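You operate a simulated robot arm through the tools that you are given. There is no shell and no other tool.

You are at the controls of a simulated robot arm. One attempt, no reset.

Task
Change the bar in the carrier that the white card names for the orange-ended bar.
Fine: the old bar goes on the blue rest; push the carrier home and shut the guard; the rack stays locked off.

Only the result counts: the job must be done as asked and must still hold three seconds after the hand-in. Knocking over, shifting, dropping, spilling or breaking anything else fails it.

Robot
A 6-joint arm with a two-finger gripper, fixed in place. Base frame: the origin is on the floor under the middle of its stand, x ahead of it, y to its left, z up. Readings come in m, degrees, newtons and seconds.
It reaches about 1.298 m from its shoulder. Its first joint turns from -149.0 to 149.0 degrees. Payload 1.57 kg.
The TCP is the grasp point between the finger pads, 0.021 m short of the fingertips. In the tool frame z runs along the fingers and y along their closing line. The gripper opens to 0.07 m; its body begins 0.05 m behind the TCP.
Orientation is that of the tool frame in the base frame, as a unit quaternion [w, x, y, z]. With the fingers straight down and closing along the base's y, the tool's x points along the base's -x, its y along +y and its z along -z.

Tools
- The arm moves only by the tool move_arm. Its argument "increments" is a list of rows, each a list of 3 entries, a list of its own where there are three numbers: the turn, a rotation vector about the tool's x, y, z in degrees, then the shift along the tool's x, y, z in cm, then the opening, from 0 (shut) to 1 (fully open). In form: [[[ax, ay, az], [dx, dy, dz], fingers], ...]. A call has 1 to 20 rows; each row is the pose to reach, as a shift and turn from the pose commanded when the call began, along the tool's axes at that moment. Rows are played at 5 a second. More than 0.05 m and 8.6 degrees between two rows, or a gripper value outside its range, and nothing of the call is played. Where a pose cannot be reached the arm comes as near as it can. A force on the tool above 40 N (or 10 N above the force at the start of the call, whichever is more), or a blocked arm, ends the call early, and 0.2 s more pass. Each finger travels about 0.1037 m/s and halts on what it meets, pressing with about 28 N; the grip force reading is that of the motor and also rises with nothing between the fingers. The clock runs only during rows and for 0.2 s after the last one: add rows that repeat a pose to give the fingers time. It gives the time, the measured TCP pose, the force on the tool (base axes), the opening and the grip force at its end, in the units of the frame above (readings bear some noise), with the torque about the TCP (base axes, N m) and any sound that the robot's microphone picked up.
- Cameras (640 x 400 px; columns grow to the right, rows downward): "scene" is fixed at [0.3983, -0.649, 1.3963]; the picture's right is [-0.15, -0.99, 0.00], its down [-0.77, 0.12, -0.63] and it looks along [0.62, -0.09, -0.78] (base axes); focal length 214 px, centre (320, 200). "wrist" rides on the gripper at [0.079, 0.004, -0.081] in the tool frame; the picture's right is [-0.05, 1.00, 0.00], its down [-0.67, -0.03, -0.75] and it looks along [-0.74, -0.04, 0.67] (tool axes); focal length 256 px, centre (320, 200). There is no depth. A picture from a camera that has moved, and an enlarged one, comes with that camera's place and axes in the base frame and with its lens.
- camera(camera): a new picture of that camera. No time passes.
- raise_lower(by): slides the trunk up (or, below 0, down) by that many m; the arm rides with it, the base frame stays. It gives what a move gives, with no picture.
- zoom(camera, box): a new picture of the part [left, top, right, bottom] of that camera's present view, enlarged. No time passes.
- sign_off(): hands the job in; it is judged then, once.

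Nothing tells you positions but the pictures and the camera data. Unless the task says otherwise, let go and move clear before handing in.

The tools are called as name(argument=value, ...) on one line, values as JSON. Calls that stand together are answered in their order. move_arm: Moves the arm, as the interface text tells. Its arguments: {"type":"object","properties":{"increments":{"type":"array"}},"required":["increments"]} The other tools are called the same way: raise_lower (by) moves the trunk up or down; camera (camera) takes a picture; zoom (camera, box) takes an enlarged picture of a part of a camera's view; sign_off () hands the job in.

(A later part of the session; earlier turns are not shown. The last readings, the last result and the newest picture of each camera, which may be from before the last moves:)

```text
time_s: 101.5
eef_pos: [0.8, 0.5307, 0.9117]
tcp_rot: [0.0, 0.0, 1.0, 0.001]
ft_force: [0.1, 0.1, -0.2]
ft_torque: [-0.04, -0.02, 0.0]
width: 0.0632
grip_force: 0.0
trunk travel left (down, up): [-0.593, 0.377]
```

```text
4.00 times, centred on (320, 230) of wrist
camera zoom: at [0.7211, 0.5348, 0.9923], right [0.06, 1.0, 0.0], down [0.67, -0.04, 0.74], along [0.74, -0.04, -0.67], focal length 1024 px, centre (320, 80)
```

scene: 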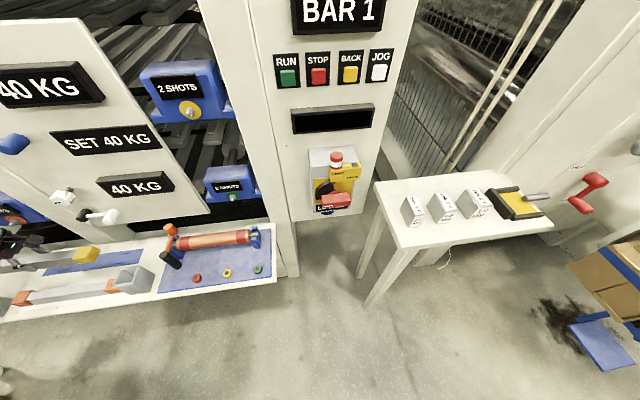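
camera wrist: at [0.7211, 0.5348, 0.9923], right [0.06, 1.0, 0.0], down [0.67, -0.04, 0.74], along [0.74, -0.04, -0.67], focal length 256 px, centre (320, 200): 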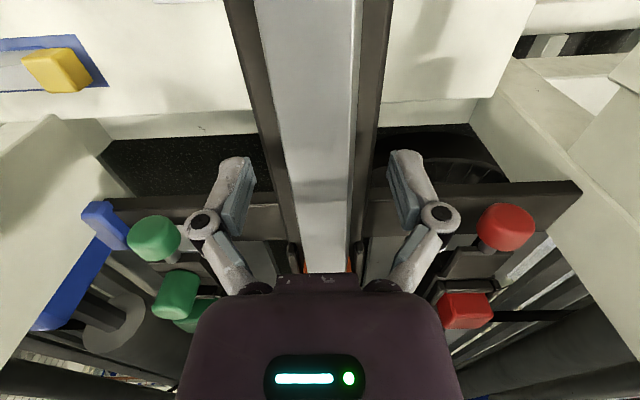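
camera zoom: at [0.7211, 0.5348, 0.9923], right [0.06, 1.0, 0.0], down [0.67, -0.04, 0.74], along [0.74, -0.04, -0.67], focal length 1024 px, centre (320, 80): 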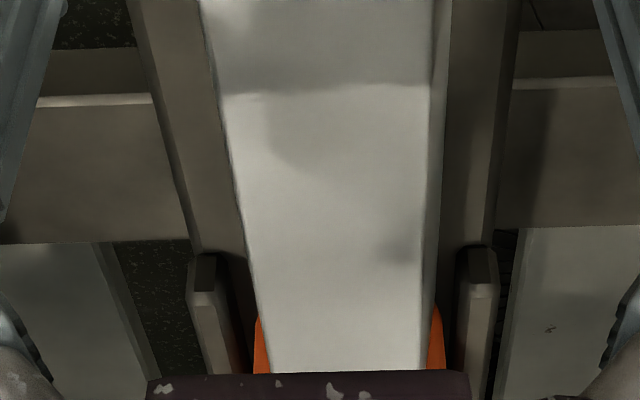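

Released. I rise and inspect both ends of the new bar in the carrier.

raise_lower(by=0.11)

move_arm(increments=[[[0, 0, 0], [3, 0, 0], 1], [[0, 0, 0], [5.7, 0, 0], 1]])

zoom(camera="wrist", box=[270, 140, 390, 260])

move_arm(increments=[[[0, 0, 0], [4.5, 0, 0], 1], [[0, 0, 0], [9, 0, 0], 1], [[0, 0, 0], [13.7, 0, 0], 1]])

zoom(camera="wrist", box=[260, 80, 380, 200])

camera(camera="wrist")

```text
time_s: 103.0
eef_pos: [0.7996, 0.5303, 1.0223]
tcp_rot: [0.001, 0.001, 1.0, 0.001]
ft_force: [-0.1, -0.4, -0.2]
ft_torque: [0.0, 0.02, 0.01]
width: 0.063
grip_force: 0.1
trunk travel left (down, up): [-0.703, 0.267]
```

```text
time_s: 103.6
eef_pos: [0.7425, 0.5302, 1.0219]
tcp_rot: [0.0, 0.0, 1.0, 0.001]
ft_force: [-0.1, 0.0, 0.2]
ft_torque: [0.0, 0.01, 0.0]
width: 0.0701
grip_force: 0.1
trunk travel left (down, up): [-0.703, 0.267]
```

```text
3.33 times, centred on (330, 200) of wrist
camera zoom: at [0.6633, 0.5348, 1.1024], right [0.06, 1.0, 0.0], down [0.67, -0.04, 0.74], along [0.74, -0.04, -0.67], focal length 853 px, centre (287, 200)
```

zoom: 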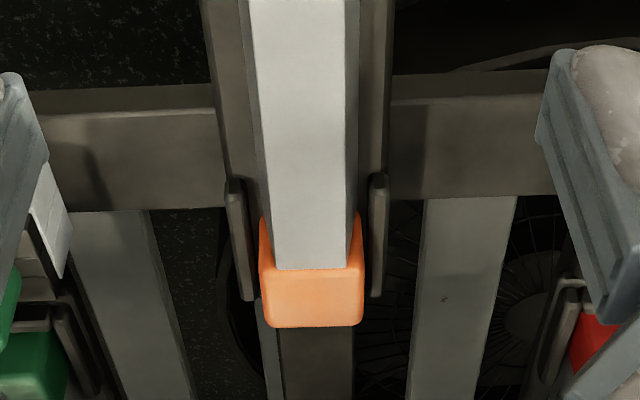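

```text
time_s: 104.4
eef_pos: [0.6049, 0.5296, 1.0226]
tcp_rot: [0.0, 0.001, 1.0, 0.001]
ft_force: [0.3, 0.1, 0.4]
ft_torque: [0.03, 0.02, 0.0]
width: 0.0702
grip_force: 0.0
trunk travel left (down, up): [-0.703, 0.267]
```

```text
3.33 times, centred on (320, 140) of wrist
camera zoom: at [0.527, 0.5337, 1.1026], right [0.06, 1.0, 0.0], down [0.67, -0.04, 0.75], along [0.74, -0.04, -0.67], focal length 853 px, centre (320, 400)
```

zoom: 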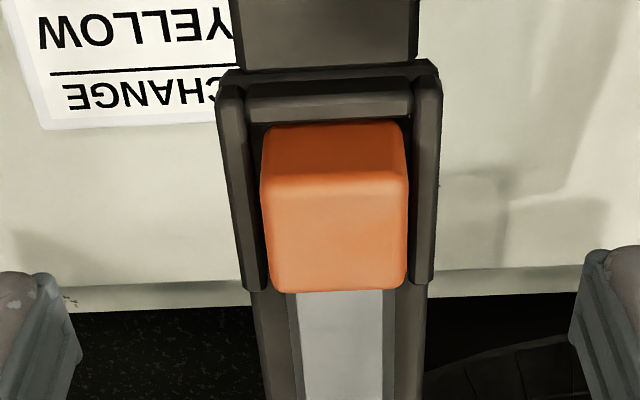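

```text
taken
camera wrist: at [0.527, 0.5337, 1.1026], right [0.06, 1.0, 0.0], down [0.67, -0.04, 0.75], along [0.74, -0.04, -0.67], focal length 256 px, centre (320, 200)
```

wrist: 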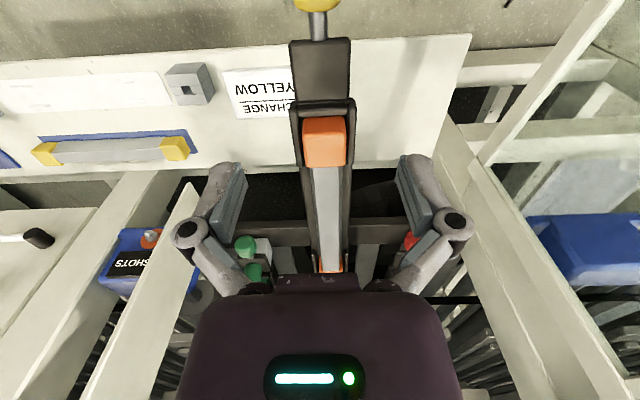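

The orange-ended bar sits exactly where the yellow-ended one was. Now I go back to the yellow knob to push the carrier home.

move_arm(increments=[[[0, 0, 0], [2, 0, 0], 1], [[0, 0, 0], [4.3, 0, 0], 1], [[0, 0, 0], [4.3, 0, 0], 1]])

raise_lower(by=-0.09)

camera(camera="wrist")

```text
time_s: 105.2
eef_pos: [0.5639, 0.5307, 1.0222]
tcp_rot: [0.0, 0.001, 1.0, 0.001]
ft_force: [-0.2, 0.6, -0.1]
ft_torque: [0.0, 0.0, 0.0]
width: 0.0698
grip_force: 0.1
trunk travel left (down, up): [-0.703, 0.267]
```

```text
time_s: 106.4
eef_pos: [0.5636, 0.5307, 0.9335]
tcp_rot: [0.0, 0.001, 1.0, 0.001]
ft_force: [0.4, -0.3, 0.9]
ft_torque: [-0.02, -0.03, 0.01]
width: 0.0702
grip_force: 0.0
trunk travel left (down, up): [-0.613, 0.357]
```

```text
taken
camera wrist: at [0.4845, 0.5343, 1.0124], right [0.06, 1.0, 0.0], down [0.67, -0.04, 0.74], along [0.74, -0.04, -0.67], focal length 256 px, centre (320, 200)
```

wrist: 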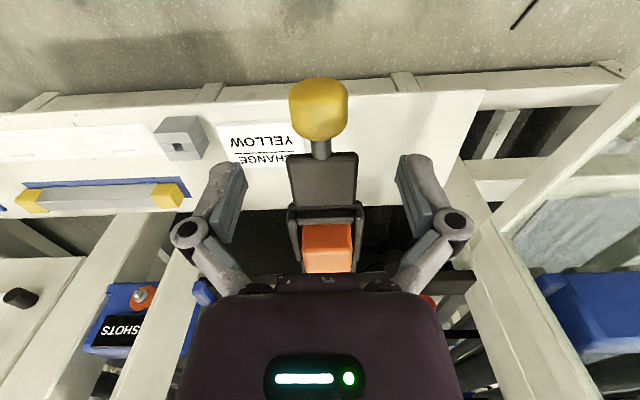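

raise_lower(by=-0.061)

move_arm(increments=[[[0, 0, 0], [0, -0.05, 0], 0.6], [[0, 0, 0], [0, -0.05, 0], 0.2], [[0, 0, 0], [0, -0.05, 0], 0], [[0, 0, 0], [0, -0.05, 0], 0]])

camera(camera="wrist")

```text
time_s: 107.4
eef_pos: [0.5634, 0.5306, 0.8712]
tcp_rot: [0.0, 0.001, 1.0, 0.001]
ft_force: [-0.1, -0.3, -0.3]
ft_torque: [0.03, -0.01, 0.05]
width: 0.0699
grip_force: 0.2
trunk travel left (down, up): [-0.552, 0.418]
```

```text
time_s: 108.4
eef_pos: [0.5637, 0.5289, 0.8716]
tcp_rot: [0.001, 0.001, 1.0, 0.001]
ft_force: [3.3, 5.0, 13.9]
ft_torque: [0.0, 0.1, 0.59]
width: 0.0328
grip_force: 32.0
trunk travel left (down, up): [-0.552, 0.418]
```

```text
taken
camera wrist: at [0.4842, 0.5338, 0.9518], right [0.05, 1.0, 0.0], down [0.67, -0.04, 0.75], along [0.74, -0.04, -0.67], focal length 256 px, centre (320, 200)
```

wrist: 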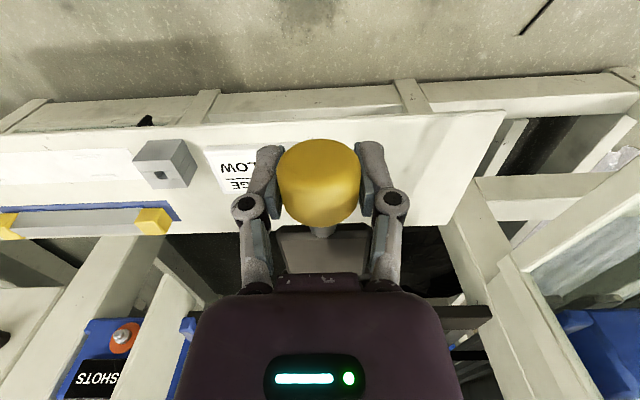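

Knob held. I push the carrier in steadily.

raise_lower(by=0.001)

move_arm(increments=[[[0, 0, 0], [-1.5, 0, 0], 0], [[0, 0, 0], [-3, 0, 0], 0], [[0, 0, 0], [-4.5, 0, 0], 0], [[0, 0, 0], [-6, 0, 0], 0], [[0, 0, 0], [-7.5, 0, 0], 0], [[0, 0, 0], [-9, 0, 0], 0]])

camera(camera="wrist")

```text
time_s: 108.9
eef_pos: [0.5634, 0.5294, 0.8712]
tcp_rot: [0.0, 0.001, 1.0, -0.001]
ft_force: [-0.7, 2.9, -3.3]
ft_torque: [0.21, -0.95, 0.54]
width: 0.0323
grip_force: 31.9
trunk travel left (down, up): [-0.553, 0.417]
```

```text
time_s: 110.3
eef_pos: [0.6548, 0.5293, 0.8715]
tcp_rot: [0.002, 0.001, 1.0, 0.001]
ft_force: [4.9, -2.5, -2.7]
ft_torque: [-0.04, 1.0, 0.47]
width: 0.0327
grip_force: 31.8
trunk travel left (down, up): [-0.553, 0.417]
```

```text
taken
camera wrist: at [0.577, 0.534, 0.9519], right [0.06, 1.0, 0.0], down [0.67, -0.04, 0.75], along [0.74, -0.04, -0.67], focal length 256 px, centre (320, 200)
```

wrist: 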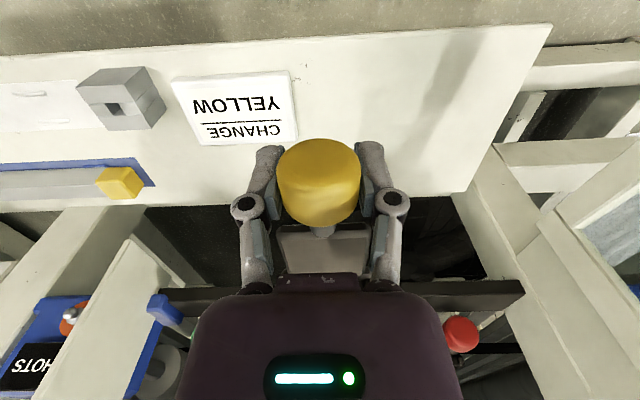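

move_arm(increments=[[[0, 0, 0], [-1.5, 0, 0], 0], [[0, 0, 0], [-3, 0, 0], 0], [[0, 0, 0], [-4.5, 0, 0], 0], [[0, 0, 0], [-6, 0, 0], 0], [[0, 0, 0], [-7.5, 0, 0], 0], [[0, 0, 0], [-9, 0, 0], 0], [[0, 0, 0], [-10.5, 0, 0], 0]])

camera(camera="wrist")

```text
time_s: 111.9
eef_pos: [0.7604, 0.5295, 0.8713]
tcp_rot: [0.0, 0.001, 1.0, 0.0]
ft_force: [3.4, -2.1, -0.2]
ft_torque: [-0.07, 0.97, 0.5]
width: 0.0327
grip_force: 32.4
trunk travel left (down, up): [-0.553, 0.417]
```

```text
taken
camera wrist: at [0.6818, 0.5339, 0.952], right [0.06, 1.0, 0.0], down [0.67, -0.04, 0.75], along [0.74, -0.04, -0.67], focal length 256 px, centre (320, 200)
```

wrist: 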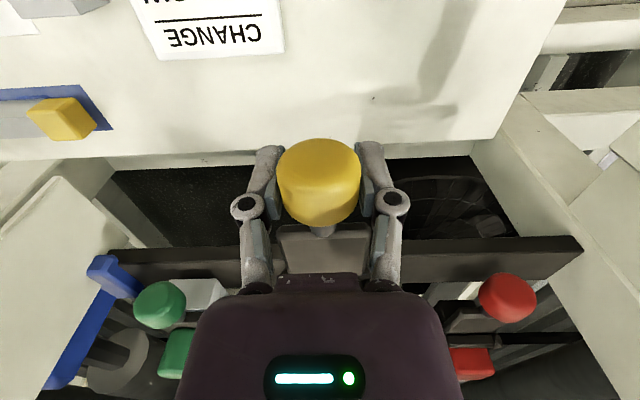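

Sliding in smoothly. I continue and slow down near the end.

move_arm(increments=[[[0, 0, 0], [-1.5, 0, 0], 0], [[0, 0, 0], [-3, 0, 0], 0], [[0, 0, 0], [-4.5, 0, 0], 0], [[0, 0, 0], [-6, 0, 0], 0], [[0, 0, 0], [-7.5, 0, 0], 0], [[0, 0, 0], [-9, 0, 0], 0], [[0, 0, 0], [-10.5, 0, 0], 0], [[0, 0, 0], [-11.5, 0, 0], 0]])

camera(camera="wrist")

```text
time_s: 113.7
eef_pos: [0.8742, 0.5302, 0.8711]
tcp_rot: [0.0, 0.001, 1.0, -0.001]
ft_force: [0.3, -2.9, -1.5]
ft_torque: [-0.19, 0.73, 0.61]
width: 0.0325
grip_force: 31.8
trunk travel left (down, up): [-0.553, 0.417]
```

```text
taken
camera wrist: at [0.7966, 0.5339, 0.9521], right [0.06, 1.0, 0.0], down [0.67, -0.04, 0.74], along [0.74, -0.04, -0.67], focal length 256 px, centre (320, 200)
```

wrist: 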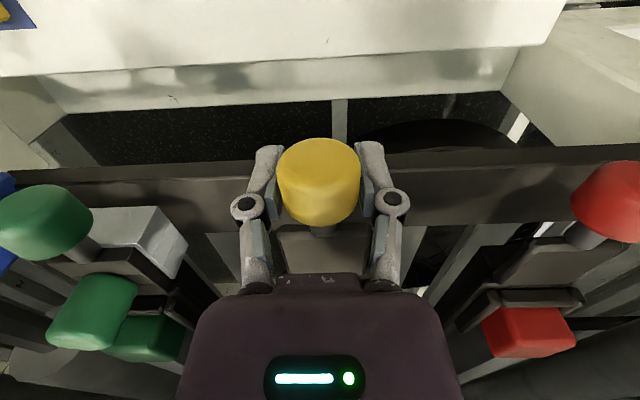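

move_arm(increments=[[[0, 0, 0], [-0.5, 0, 0], 0], [[0, 0, 0], [-1, 0, 0], 0], [[0, 0, 0], [-1.5, 0, 0], 0], [[0, 0, 0], [-2, 0, 0], 0]])

camera(camera="wrist")

```text
time_s: 114.7
eef_pos: [0.8947, 0.5296, 0.8716]
tcp_rot: [0.0, 0.001, 1.0, 0.0]
ft_force: [-2.0, 0.8, -1.9]
ft_torque: [-0.02, 0.18, 0.36]
width: 0.0328
grip_force: 32.3
trunk travel left (down, up): [-0.553, 0.417]
```

```text
taken
camera wrist: at [0.8153, 0.5338, 0.9521], right [0.05, 1.0, 0.0], down [0.67, -0.04, 0.74], along [0.74, -0.04, -0.67], focal length 256 px, centre (320, 200)
```

wrist: 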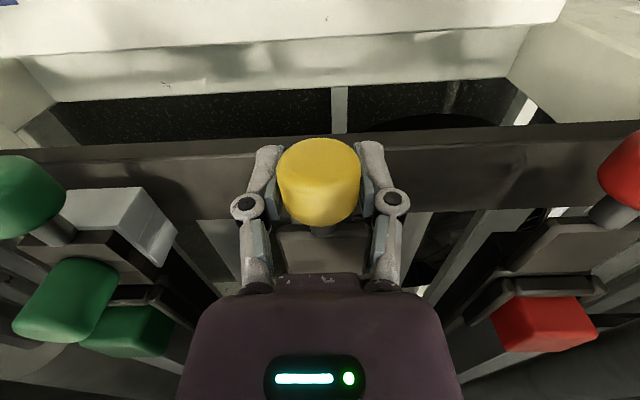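

Almost home; I press a little further to feel the stop.

move_arm(increments=[[[0, 0, 0], [-0.2, 0, 0], 0], [[0, 0, 0], [-0.4, 0, 0], 0], [[0, 0, 0], [-0.4, 0, 0], 0]])

```text
time_s: 115.5
eef_pos: [0.8949, 0.5298, 0.8714]
tcp_rot: [0.0, 0.0, 1.0, 0.0]
ft_force: [-20.1, -1.6, -13.3]
ft_torque: [0.04, -0.42, 0.56]
width: 0.0326
grip_force: 31.8
trunk travel left (down, up): [-0.553, 0.417]
```

A firm stop at x≈0.895: the carrier is home. I open and rise.

move_arm(increments=[[[0, 0, 0], [-0.4, 0, 0], 0.5], [[0, 0, 0], [-0.2, 0, 0], 1], [[0, 0, 0], [0, 0, 0], 1], [[0, 0, 0], [0, 0, 0], 1]])

raise_lower(by=0.15)

move_arm(increments=[[[0, 0, 0], [4.5, 0, 0], 1], [[0, 0, 0], [9, 0, 0], 1], [[0, 0, 0], [13.5, 0, 0], 1]])

camera(camera="wrist")

```text
time_s: 116.5
eef_pos: [0.8971, 0.5287, 0.872]
tcp_rot: [0.001, 0.001, 1.0, 0.002]
ft_force: [0.3, -0.7, 0.2]
ft_torque: [0.02, 0.03, -0.02]
width: 0.07
grip_force: 0.0
trunk travel left (down, up): [-0.553, 0.417]
```

```text
time_s: 118.3
eef_pos: [0.8975, 0.529, 1.0214]
tcp_rot: [0.001, 0.002, 1.0, 0.0]
ft_force: [-0.3, -0.3, 0.9]
ft_torque: [0.02, 0.0, -0.03]
width: 0.0701
grip_force: 0.0
trunk travel left (down, up): [-0.703, 0.267]
```

```text
time_s: 119.1
eef_pos: [0.7623, 0.526, 1.0223]
tcp_rot: [0.0, 0.001, 1.0, 0.001]
ft_force: [1.0, 1.1, 1.1]
ft_torque: [0.01, 0.02, 0.01]
width: 0.07
grip_force: 0.0
trunk travel left (down, up): [-0.703, 0.267]
```

```text
taken
camera wrist: at [0.6838, 0.5301, 1.1027], right [0.06, 1.0, 0.0], down [0.67, -0.04, 0.75], along [0.74, -0.04, -0.67], focal length 256 px, centre (320, 200)
```

wrist: 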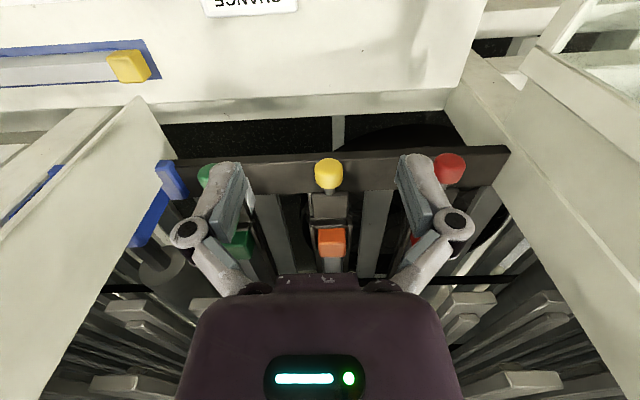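

The carrier is home with the orange-ended bar in it. Next is the guard: I rise and take a look over the gate to see what lies outside it before reaching around.

raise_lower(by=0.17)

move_arm(increments=[[[0, 0, -6], [2.5, 0, 0], 1], [[0, 0, -12], [5, 0, 0], 1], [[0, 0, -18], [7.5, 0, 0], 1], [[0, 0, -24], [10, 0, 0], 1], [[0, 0, -30], [12.5, 0, 0], 1], [[0, 0, -36], [15, 0, 0], 1], [[0, 0, -42], [17.5, 0, 0], 1], [[0, 0, -48], [20, 0, 0], 1], [[0, 0, -54], [22.5, 0, 0], 1], [[0, 0, -60], [25, 0, 0], 1], [[0, 0, -66], [27.5, 0, 0], 1], [[0, 0, -72], [30, 0, 0], 1], [[0, 0, -78], [32, 0, 0], 1], [[0, 0, -84], [34, 0, 0], 1], [[0, 0, -90], [36, 0, 0], 1]])

camera(camera="wrist")

```text
time_s: 121.0
eef_pos: [0.7638, 0.5265, 1.191]
tcp_rot: [0.0, 0.0, 1.0, 0.001]
ft_force: [0.9, 0.1, -0.5]
ft_torque: [0.0, -0.01, 0.02]
width: 0.0697
grip_force: 0.1
trunk travel left (down, up): [-0.873, 0.097]
```

```text
time_s: 124.2
eef_pos: [0.4015, 0.5284, 1.1929]
tcp_rot: [0.0, -0.707, 0.707, 0.0]
ft_force: [0.2, -0.1, 0.7]
ft_torque: [-0.02, 0.01, 0.0]
width: 0.0702
grip_force: 0.0
trunk travel left (down, up): [-0.873, 0.097]
```

```text
taken
camera wrist: at [0.3983, 0.4471, 1.2723], right [-1.0, 0.05, 0.0], down [0.04, 0.67, 0.75], along [0.04, 0.74, -0.67], focal length 256 px, centre (320, 200)
```

wrist: 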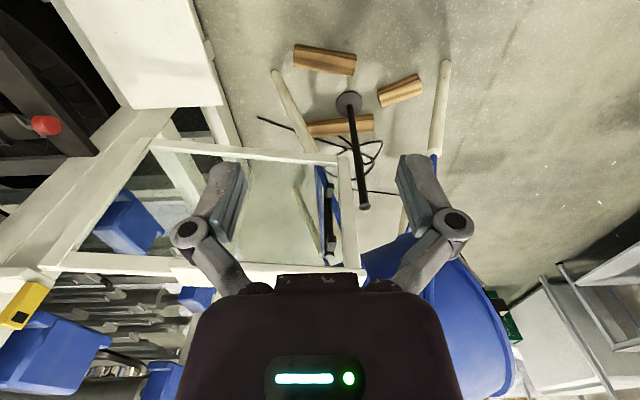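

zoom(camera="wrist", box=[200, 120, 440, 300])

zoom(camera="wrist", box=[0, 120, 240, 330])

zoom(camera="wrist", box=[340, 120, 640, 400])

```text
2.22 times, centred on (320, 210) of wrist
camera zoom: at [0.3983, 0.4471, 1.2723], right [-1.0, 0.05, 0.0], down [0.04, 0.67, 0.75], along [0.04, 0.74, -0.67], focal length 569 px, centre (320, 178)
```

zoom: 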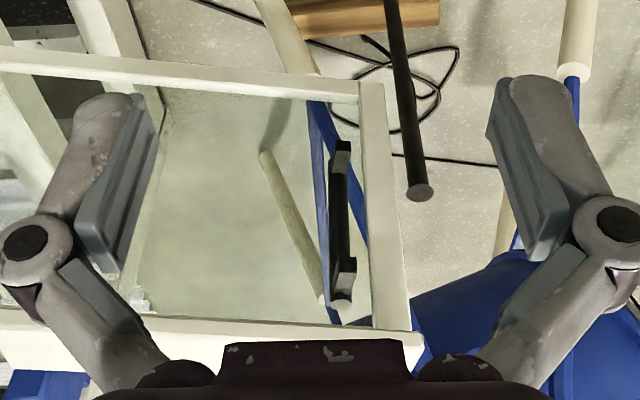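

```text
1.90 times, centred on (120, 225) of wrist
camera zoom: at [0.3983, 0.4471, 1.2723], right [-1.0, 0.05, 0.0], down [0.04, 0.67, 0.75], along [0.04, 0.74, -0.67], focal length 488 px, centre (701, 152)
```

zoom: 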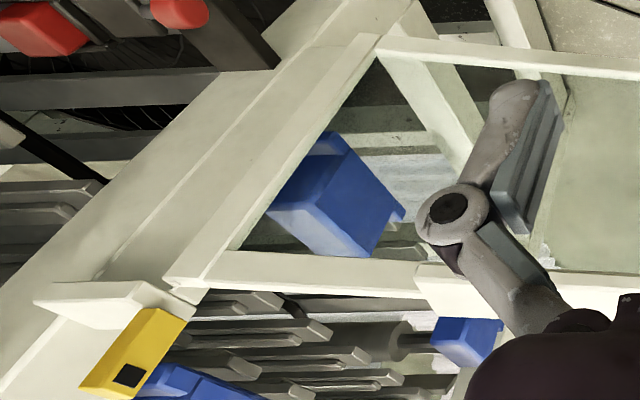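

```text
1.43 times, centred on (490, 260) of wrist
camera zoom: at [0.3983, 0.4471, 1.2723], right [-1.0, 0.05, 0.0], down [0.04, 0.67, 0.75], along [0.04, 0.74, -0.67], focal length 366 px, centre (77, 114)
```

zoom: 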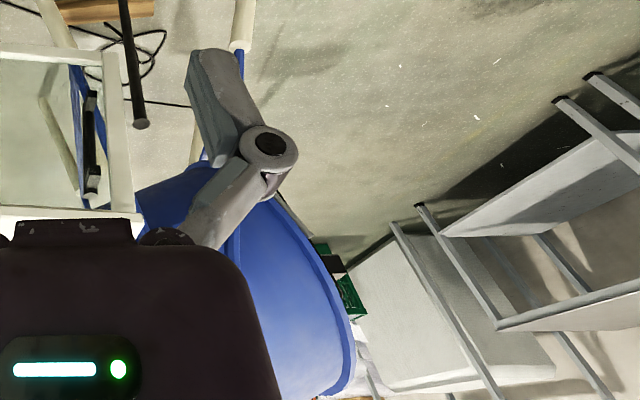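

The gate's top beam runs from about (0.82, 0.77) to (0.355, 0.80). A blue tub/wheelbarrow stands somewhere outside; I tilt the camera up to judge its distance before reaching over.

move_arm(increments=[[[0, -8, 0], [0, 0, 0], 0.3], [[0, -16, 0], [0, 0, 0], 0], [[0, -24, 0], [0, 0, 0], 0], [[0, -32, 0], [0, 0, 0], 0]])

camera(camera="wrist")

zoom(camera="wrist", box=[200, 0, 640, 280])

```text
time_s: 125.2
eef_pos: [0.4033, 0.5273, 1.2206]
tcp_rot: [-0.196, 0.679, -0.679, -0.197]
ft_force: [0.1, -0.1, 0.5]
ft_torque: [0.02, 0.0, 0.02]
width: 0.0
grip_force: 27.8
out of reach, approached as far as the arm can: row 2, 3, 4
trunk travel left (down, up): [-0.873, 0.097]
```

```text
taken
camera wrist: at [0.3993, 0.4158, 1.2463], right [-1.0, 0.05, 0.03], down [0.04, 0.17, 0.99], along [0.04, 0.98, -0.17], focal length 256 px, centre (320, 200)
```

wrist: 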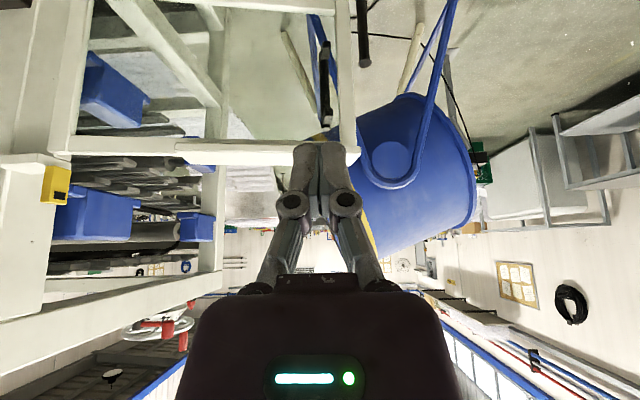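

```text
1.43 times, centred on (420, 140) of wrist
camera zoom: at [0.3993, 0.4158, 1.2463], right [-1.0, 0.05, 0.03], down [0.04, 0.17, 0.99], along [0.04, 0.98, -0.17], focal length 366 px, centre (177, 286)
```

zoom: 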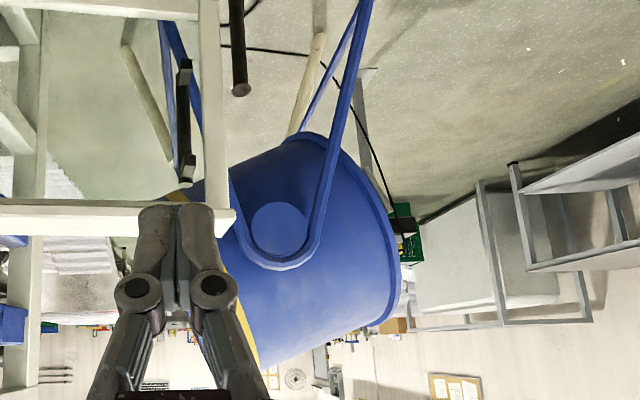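

The blue drum turns out to be far away (y≈2 m), so the space just outside the gate is clear. I level the gripper, close the fingers and turn back to yaw 0.

move_arm(increments=[[[0, 8, 0], [0, 0, 0], 0], [[0, 16, 0], [0, 0, 0], 0], [[0, 24, 0], [0, 0, 0], 0], [[0, 32, 0], [0, 0, 0], 0]])

move_arm(increments=[[[0, 0, 7.5], [-1.1, -0.4, 0], 0], [[0, 0, 15], [-2.2, -0.8, 0], 0], [[0, 0, 22.5], [-3.3, -1.3, 0], 0], [[0, 0, 30], [-4.4, -1.7, 0], 0], [[0, 0, 37.5], [-5.5, -2.1, 0], 0], [[0, 0, 45], [-6.6, -2.5, 0], 0], [[0, 0, 52.5], [-7.7, -2.9, 0], 0], [[0, 0, 60], [-8.8, -3.3, 0], 0], [[0, 0, 67.5], [-9.9, -3.8, 0], 0], [[0, 0, 75], [-11, -4.2, 0], 0], [[0, 0, 82.5], [-12, -4.6, 0], 0], [[0, 0, 90], [-13, -5, 0], 0]])

camera(camera="wrist")

```text
time_s: 126.2
eef_pos: [0.4045, 0.5285, 1.1915]
tcp_rot: [0.0, -0.707, 0.708, -0.001]
ft_force: [0.8, -0.3, 0.2]
ft_torque: [-0.01, 0.01, 0.01]
width: 0.0002
grip_force: 28.4
out of reach, approached as far as the arm can: row 1, 2, 3, 4
trunk travel left (down, up): [-0.873, 0.097]
```

```text
time_s: 128.8
eef_pos: [0.4543, 0.6573, 1.1912]
tcp_rot: [-0.001, 0.001, 1.0, 0.001]
ft_force: [0.4, -0.9, -0.7]
ft_torque: [-0.01, 0.03, 0.02]
width: 0.0
grip_force: 27.8
trunk travel left (down, up): [-0.873, 0.097]
```

```text
taken
camera wrist: at [0.3745, 0.6615, 1.2721], right [0.06, 1.0, 0.0], down [0.67, -0.04, 0.74], along [0.74, -0.04, -0.67], focal length 256 px, centre (320, 200)
```

wrist: 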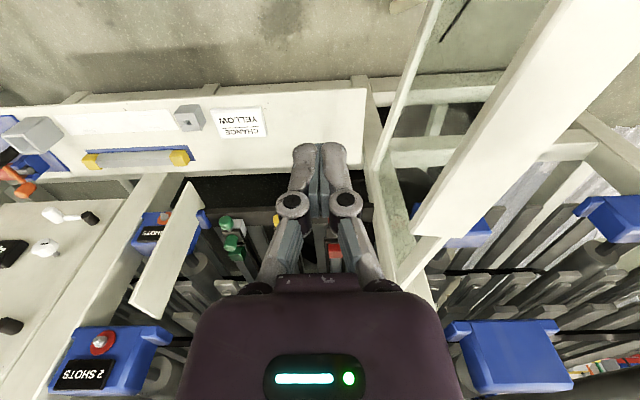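

The top beam of the gate passes x≈0.43 at y≈0.80–0.85. I cross over above it (tips 7 cm clear) to its outer side at y≈0.97.

move_arm(increments=[[[0, 0, 0], [0, 4.5, 0], 0], [[0, 0, 0], [0, 9, 0], 0], [[0, 0, 0], [0, 13.5, 0], 0], [[0, 0, 0], [0, 18, 0], 0], [[0, 0, 0], [0, 22.5, 0], 0], [[0, 0, 0], [0, 27, 0], 0], [[0, 0, 0], [0, 31.3, 0], 0]])

camera(camera="wrist")

```text
time_s: 130.4
eef_pos: [0.4548, 0.972, 1.1909]
tcp_rot: [0.0, 0.001, 1.0, -0.001]
ft_force: [-0.6, 0.0, -0.2]
ft_torque: [0.0, 0.01, -0.02]
width: 0.0
grip_force: 27.7
trunk travel left (down, up): [-0.873, 0.097]
```

```text
taken
camera wrist: at [0.3752, 0.9762, 1.2715], right [0.05, 1.0, 0.0], down [0.67, -0.04, 0.74], along [0.74, -0.04, -0.67], focal length 256 px, centre (320, 200)
```

wrist: 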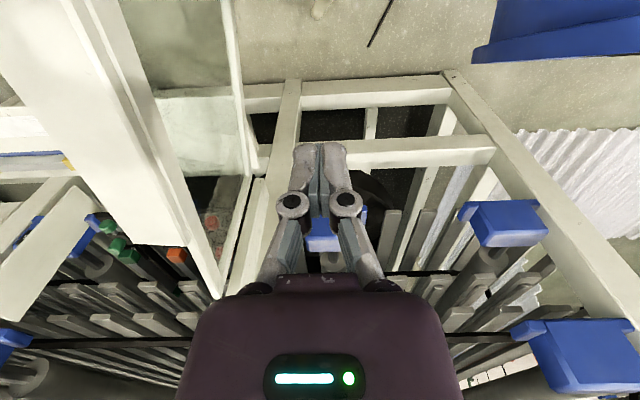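

I'm outside the gate with about 11 cm to its outer face. I lower so the fingertips overlap the top beam's height while the gripper body stays above it.

raise_lower(by=-0.06)

camera(camera="wrist")

```text
time_s: 131.4
eef_pos: [0.4542, 0.9697, 1.1332]
tcp_rot: [0.0, 0.001, 1.0, 0.001]
ft_force: [-0.4, -0.7, 0.7]
ft_torque: [0.0, -0.05, 0.05]
width: 0.0003
grip_force: 28.3
trunk travel left (down, up): [-0.813, 0.157]
```

```text
taken
camera wrist: at [0.3755, 0.974, 1.2125], right [0.06, 1.0, 0.0], down [0.67, -0.04, 0.74], along [0.74, -0.04, -0.67], focal length 256 px, centre (320, 200)
```

wrist: 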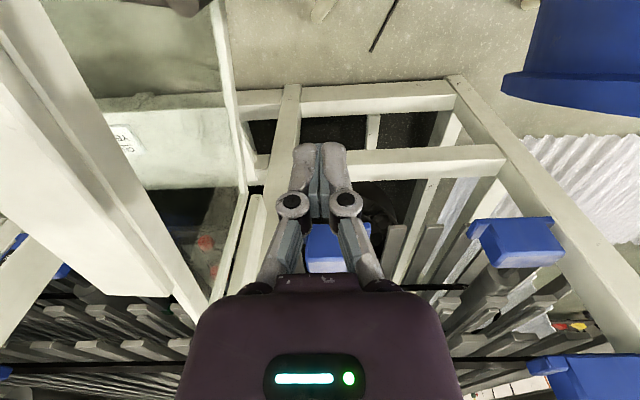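

raise_lower(by=-0.058)

move_arm(increments=[[[0, 0, 0], [0, -2, 0], 0], [[0, 0, 0], [0, -4, 0], 0], [[0, 0, 0], [0, -6, 0], 0]])

camera(camera="wrist")

```text
time_s: 132.4
eef_pos: [0.4541, 0.9707, 1.0739]
tcp_rot: [0.0, 0.001, 1.0, 0.001]
ft_force: [0.8, 0.1, -0.3]
ft_torque: [0.01, 0.0, 0.01]
width: 0.0001
grip_force: 27.9
trunk travel left (down, up): [-0.755, 0.215]
```

```text
time_s: 133.2
eef_pos: [0.4538, 0.9089, 1.0735]
tcp_rot: [0.0, 0.002, 1.0, 0.001]
ft_force: [0.2, 0.5, -0.2]
ft_torque: [0.03, 0.02, 0.0]
width: 0.0
grip_force: 28.4
trunk travel left (down, up): [-0.755, 0.215]
```

```text
taken
camera wrist: at [0.3757, 0.913, 1.1546], right [0.05, 1.0, 0.0], down [0.67, -0.04, 0.74], along [0.74, -0.04, -0.67], focal length 256 px, centre (320, 200)
```

wrist: 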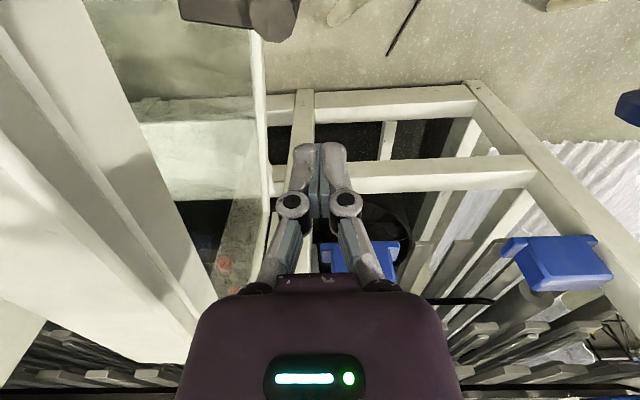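

The fingertips are above the handle and beside the top beam, about 4 cm from contact. I push gently towards -y along the gate's arc for the first 10 degrees.

move_arm(increments=[[[0, 0, 0], [-0.25, -1.9, 0], 0], [[0, 0, 0], [-0.5, -3.7, 0], 0], [[0, 0, 0], [-0.1, -5.2, 0], 0], [[0, 0, 0], [0.25, -6.8, 0], 0], [[0, 0, 0], [0.5, -8.4, 0], 0], [[0, 0, 0], [0.7, -10, 0], 0]])

camera(camera="wrist")

```text
time_s: 134.6
eef_pos: [0.4457, 0.8089, 1.0744]
tcp_rot: [-0.001, 0.002, 1.0, 0.001]
ft_force: [-0.1, -0.6, -1.0]
ft_torque: [0.02, -0.02, 0.05]
width: 0.0
grip_force: 27.8
trunk travel left (down, up): [-0.755, 0.215]
```

```text
taken
camera wrist: at [0.3676, 0.8134, 1.1545], right [0.05, 1.0, 0.0], down [0.67, -0.04, 0.74], along [0.74, -0.04, -0.67], focal length 256 px, centre (320, 200)
```

wrist: 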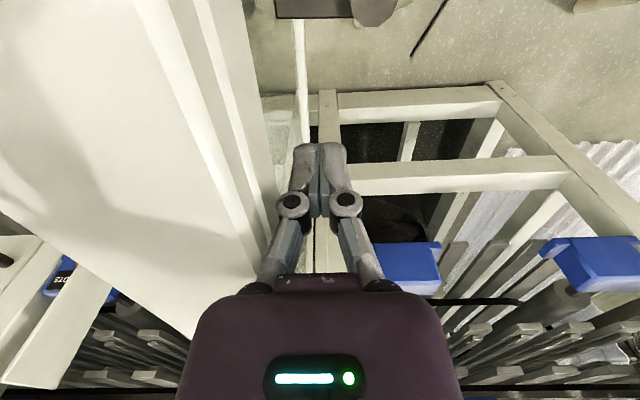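

The gate moves freely with the fingers (almost no force). I continue along the arc at a slow pace.

move_arm(increments=[[[0, 0, 0], [0.1, -1.6, 0], 0], [[0, 0, 0], [0.1, -3.2, 0], 0], [[0, 0, 0], [0.1, -4.8, 0], 0], [[0, 0, 0], [0.05, -6.35, 0], 0], [[0, 0, 0], [-0.1, -7.9, 0], 0], [[0, 0, 0], [-0.3, -9.5, 0], 0], [[0, 0, 0], [-0.6, -11.1, 0], 0], [[0, 0, 0], [-0.95, -12.65, 0], 0], [[0, 0, 0], [-1.4, -14.2, 0], 0], [[0, 0, 0], [-1.85, -15.7, 0], 0], [[0, 0, 0], [-2.4, -17.2, 0], 0], [[0, 0, 0], [-3.0, -18.7, 0], 0]])

camera(camera="wrist")

```text
time_s: 137.2
eef_pos: [0.4777, 0.623, 1.0741]
tcp_rot: [0.001, 0.001, 1.0, 0.001]
ft_force: [0.0, 0.5, 0.5]
ft_torque: [0.0, 0.0, 0.03]
width: 0.0001
grip_force: 28.5
trunk travel left (down, up): [-0.755, 0.215]
```

```text
taken
camera wrist: at [0.3984, 0.6267, 1.1544], right [0.06, 1.0, 0.0], down [0.67, -0.04, 0.74], along [0.74, -0.04, -0.67], focal length 256 px, centre (320, 200)
```

wrist: 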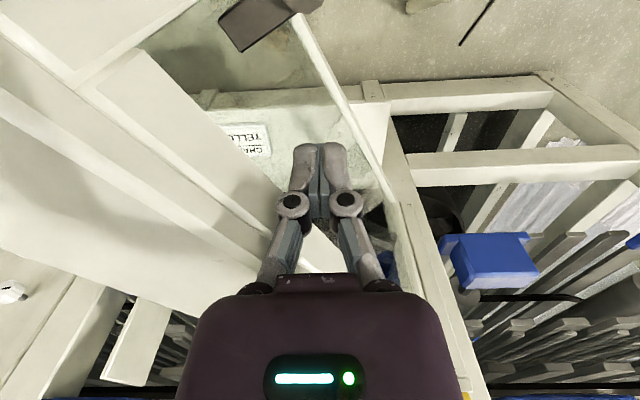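

move_arm(increments=[[[0, 0, 0], [-0.6, -1.5, 0], 0], [[0, 0, 0], [-1.2, -2.9, 0], 0], [[0, 0, 0], [-2.05, -4.3, 0], 0], [[0, 0, 0], [-2.9, -5.7, 0], 0], [[0, 0, 0], [-3.85, -7.0, 0], 0], [[0, 0, 0], [-4.8, -8.2, 0], 0], [[0, 0, 0], [-5.85, -9.4, 0], 0], [[0, 0, 0], [-6.9, -10.6, 0], 0], [[0, 0, 0], [-8.05, -11.7, 0], 0], [[0, 0, 0], [-9.2, -12.8, 0], 0]])

camera(camera="wrist")

```text
time_s: 139.4
eef_pos: [0.5696, 0.4955, 1.0734]
tcp_rot: [0.0, 0.0, 1.0, 0.0]
ft_force: [0.0, -0.1, 0.2]
ft_torque: [-0.01, -0.02, -0.04]
width: 0.0
grip_force: 28.0
trunk travel left (down, up): [-0.755, 0.215]
```

```text
taken
camera wrist: at [0.491, 0.499, 1.1543], right [0.06, 1.0, 0.0], down [0.67, -0.04, 0.74], along [0.74, -0.04, -0.67], focal length 256 px, centre (320, 200)
```

wrist: 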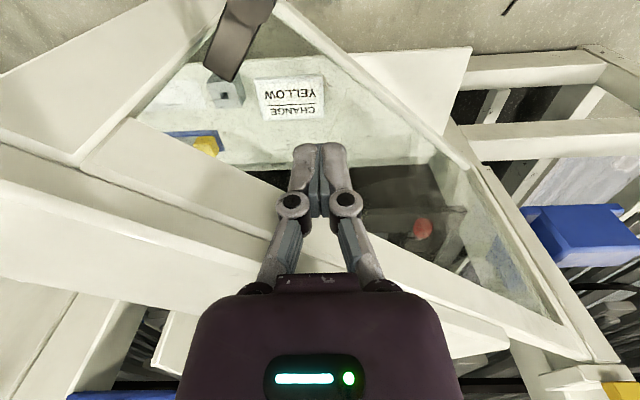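

move_arm(increments=[[[0, 0, 0], [-1.25, -1.05, 0], 0], [[0, 0, 0], [-2.5, -2.1, 0], 0], [[0, 0, 0], [-3.8, -3.0, 0], 0], [[0, 0, 0], [-5.1, -3.8, 0], 0], [[0, 0, 0], [-6.5, -4.6, 0], 0], [[0, 0, 0], [-7.9, -5.4, 0], 0], [[0, 0, 0], [-9.4, -6.05, 0], 0], [[0, 0, 0], [-10.9, -6.65, 0], 0]])

camera(camera="wrist")

```text
time_s: 141.2
eef_pos: [0.6783, 0.4281, 1.0737]
tcp_rot: [0.0, 0.001, 1.0, 0.0]
ft_force: [-0.3, 0.7, -0.1]
ft_torque: [0.0, 0.0, 0.04]
width: 0.0001
grip_force: 27.8
trunk travel left (down, up): [-0.755, 0.215]
```

```text
taken
camera wrist: at [0.5987, 0.433, 1.1542], right [0.06, 1.0, 0.0], down [0.67, -0.04, 0.74], along [0.74, -0.04, -0.67], focal length 256 px, centre (320, 200)
```

wrist: 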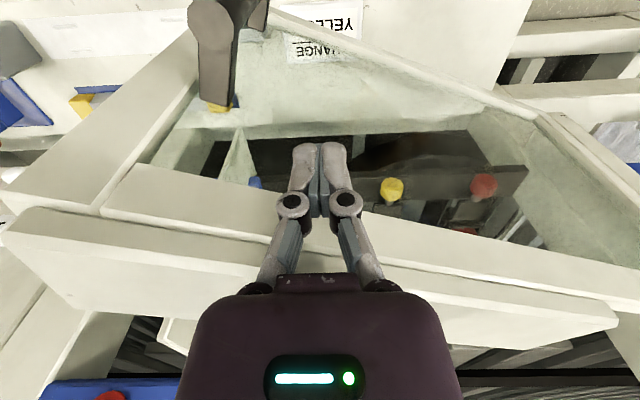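

Nearly closed. I keep pushing slowly to the stop.

move_arm(increments=[[[0, 0, 0], [-1.5, -0.5, 0], 0], [[0, 0, 0], [-3.0, -0.9, 0], 0], [[0, 0, 0], [-4.5, -1.3, 0], 0], [[0, 0, 0], [-6.1, -1.7, 0], 0], [[0, 0, 0], [-7.3, -1.9, 0], 0], [[0, 0, 0], [-8.3, -2.1, 0], 0]])

camera(camera="wrist")

```text
time_s: 142.6
eef_pos: [0.7622, 0.4082, 1.0733]
tcp_rot: [0.0, 0.001, 1.0, 0.001]
ft_force: [0.7, -0.2, 0.1]
ft_torque: [0.05, -0.01, -0.02]
width: 0.0
grip_force: 28.3
trunk travel left (down, up): [-0.755, 0.215]
```

```text
taken
camera wrist: at [0.6827, 0.4116, 1.1542], right [0.05, 1.0, 0.0], down [0.67, -0.04, 0.74], along [0.74, -0.04, -0.67], focal length 256 px, centre (320, 200)
```

wrist: 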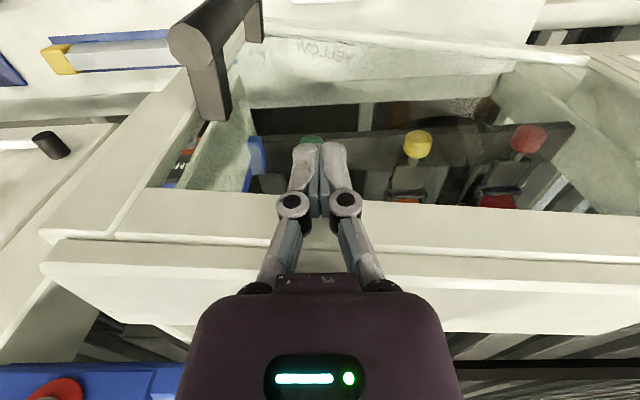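

A few degrees remain. I push on gently in +x until the gate meets its stop.

move_arm(increments=[[[0, 0, 0], [-0.8, 0, 0], 0], [[0, 0, 0], [-1.6, 0, 0], 0], [[0, 0, 0], [-2.4, 0, 0], 0], [[0, 0, 0], [-3.2, 0, 0], 0]])

camera(camera="wrist")

```text
time_s: 143.6
eef_pos: [0.7932, 0.407, 1.0745]
tcp_rot: [0.0, 0.001, 1.0, 0.001]
ft_force: [-0.5, 0.4, 0.0]
ft_torque: [0.02, -0.03, 0.0]
width: 0.0001
grip_force: 27.5
trunk travel left (down, up): [-0.755, 0.215]
```

```text
taken
camera wrist: at [0.714, 0.4113, 1.1542], right [0.06, 1.0, 0.0], down [0.67, -0.04, 0.74], along [0.74, -0.04, -0.67], focal length 256 px, centre (320, 200)
```

wrist: 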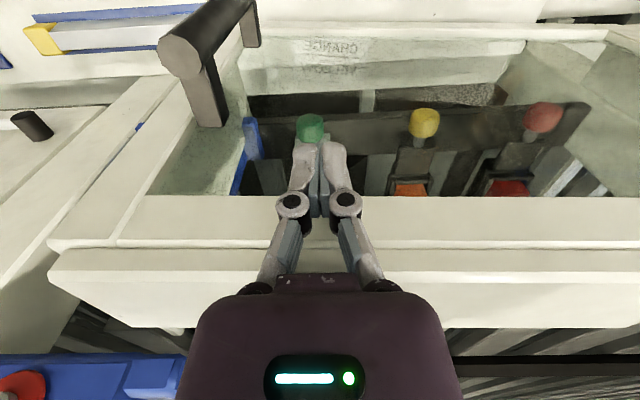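

move_arm(increments=[[[0, 0, 0], [-0.5, 0, 0], 0], [[0, 0, 0], [-1.0, 0, 0], 0], [[0, 0, 0], [-1.5, 0, 0], 0], [[0, 0, 0], [-2.0, 0, 0], 0], [[0, 0, 0], [-2.5, 0, 0], 0]])

camera(camera="wrist")

```text
time_s: 144.8
eef_pos: [0.8166, 0.408, 1.0727]
tcp_rot: [0.0, 0.001, 1.0, 0.001]
ft_force: [-4.3, -0.5, -1.5]
ft_torque: [0.0, -0.1, 0.06]
width: 0.0
grip_force: 28.0
trunk travel left (down, up): [-0.755, 0.215]
```

```text
taken
camera wrist: at [0.7379, 0.4121, 1.1546], right [0.05, 1.0, 0.0], down [0.67, -0.04, 0.74], along [0.74, -0.04, -0.67], focal length 256 px, centre (320, 200)
```

wrist: 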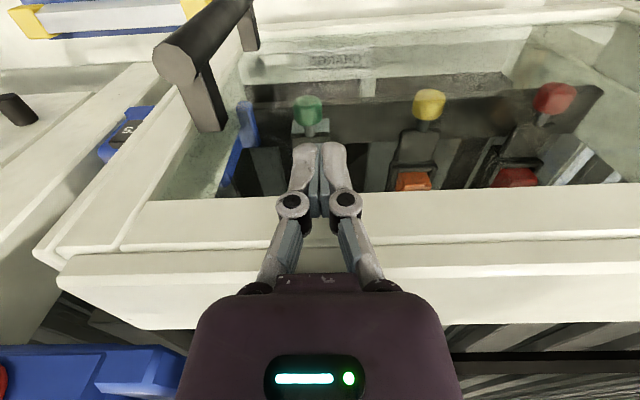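

It has met resistance and looks parallel to the machine. I press a bit more to make sure it's fully shut.

move_arm(increments=[[[0, 0, 0], [-0.3, 0, 0], 0], [[0, 0, 0], [-0.6, 0, 0], 0], [[0, 0, 0], [-0.6, 0, 0], 0]])

camera(camera="wrist")

```text
time_s: 145.5
eef_pos: [0.8167, 0.4089, 1.0755]
tcp_rot: [-0.004, -0.002, 1.0, 0.001]
ft_force: [-10.5, 2.7, 3.9]
ft_torque: [0.13, -0.17, 0.04]
width: 0.0061
grip_force: 28.2
trunk travel left (down, up): [-0.755, 0.215]
stopped in row 3: the force on the tool passed its limit at 41 N (the readings are from after the stop); the commanded pose is now the measured one
```

```text
taken
camera wrist: at [0.7385, 0.4119, 1.1564], right [0.05, 1.0, 0.0], down [0.67, -0.04, 0.74], along [0.74, -0.04, -0.67], focal length 256 px, centre (320, 200)
```

wrist: 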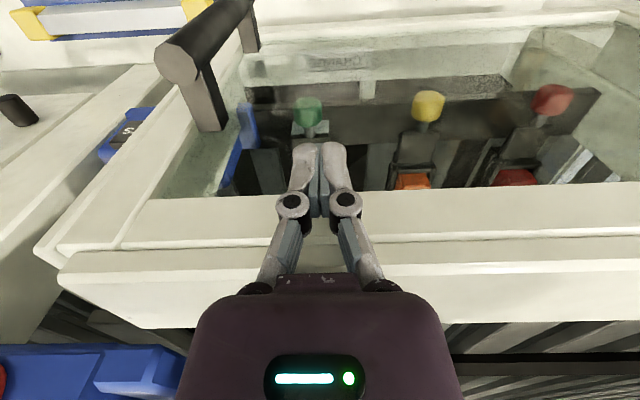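

Firm stop at 41 N: the gate is against its frame. I back off and check that it stays shut.

move_arm(increments=[[[0, 0, 0], [1, 0, 0], 0], [[0, 0, 0], [4, 0, 0], 0], [[0, 0, 0], [8, 0, 0], 0], [[0, 0, 0], [12, 0, 0], 0], [[0, 0, 0], [16, 0, 0], 0], [[0, 0, 0], [20, 0, 0], 0]])

camera(camera="wrist")

```text
time_s: 146.9
eef_pos: [0.6204, 0.4075, 1.0744]
tcp_rot: [-0.003, 0.001, 1.0, 0.0]
ft_force: [0.0, 0.0, 0.5]
ft_torque: [0.04, 0.0, 0.05]
width: 0.0
grip_force: 29.1
trunk travel left (down, up): [-0.755, 0.215]
```

```text
taken
camera wrist: at [0.5414, 0.4124, 1.1552], right [0.05, 1.0, 0.0], down [0.67, -0.04, 0.74], along [0.74, -0.04, -0.67], focal length 256 px, centre (320, 200)
```

wrist: 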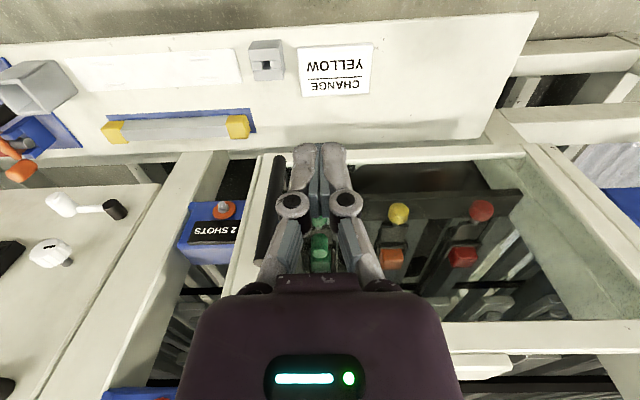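

The gate stays shut. I move further back and take a wider look at the whole result.

move_arm(increments=[[[0, -7, 0], [4, 1, 0], 0], [[0, -14, 0], [8, 2, 0], 0], [[0, -21, 0], [12, 3, 0], 0], [[0, -28, 0], [16, 4, 0], 0], [[0, -30, 0], [20, 5, 0], 0]])

raise_lower(by=0.06)

camera(camera="wrist")

zoom(camera="wrist", box=[180, 0, 480, 260])

camera(camera="scene")

```text
time_s: 148.1
eef_pos: [0.4196, 0.4585, 1.0978]
tcp_rot: [0.256, 0.0, 0.967, 0.002]
ft_force: [0.8, -0.5, 0.3]
ft_torque: [0.0, 0.0, 0.01]
width: 0.0
grip_force: 29.3
out of reach, approached as far as the arm can: row 2, 3, 4, 5
trunk travel left (down, up): [-0.755, 0.215]
```

```text
time_s: 149.1
eef_pos: [0.4208, 0.4578, 1.157]
tcp_rot: [0.255, 0.0, 0.967, 0.001]
ft_force: [0.2, -1.2, -0.1]
ft_torque: [0.0, -0.02, 0.02]
width: 0.0
grip_force: 28.7
trunk travel left (down, up): [-0.815, 0.155]
```

```text
taken
camera wrist: at [0.311, 0.462, 1.1887], right [0.05, 1.0, 0.03], down [0.21, -0.04, 0.98], along [0.98, -0.04, -0.21], focal length 256 px, centre (320, 200)
```

wrist: 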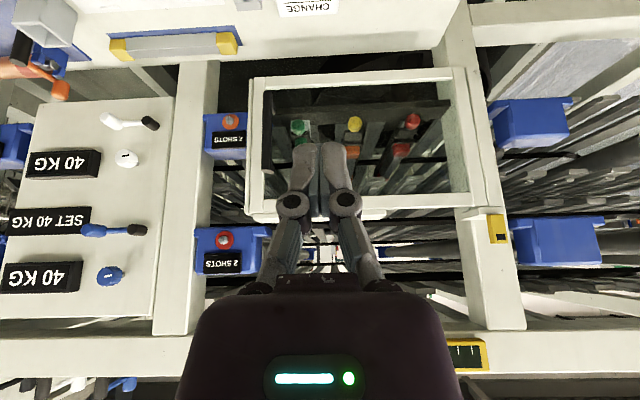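

```text
1.54 times, centred on (330, 130) of wrist
camera zoom: at [0.311, 0.462, 1.1887], right [0.05, 1.0, 0.03], down [0.21, -0.04, 0.98], along [0.98, -0.04, -0.21], focal length 394 px, centre (305, 308)
```

zoom: 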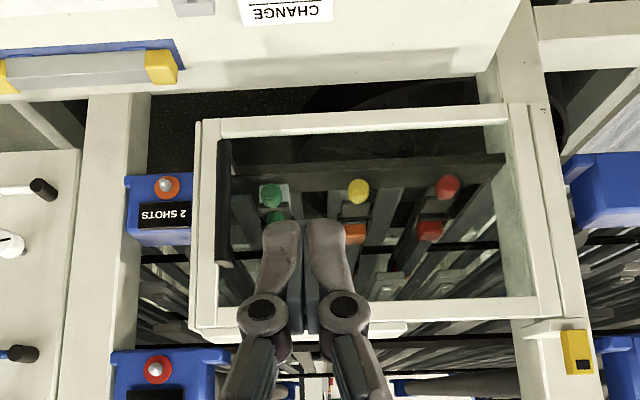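

```text
taken
```

scene: 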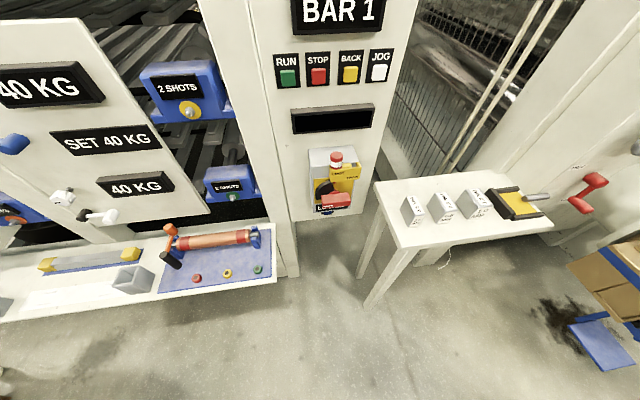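

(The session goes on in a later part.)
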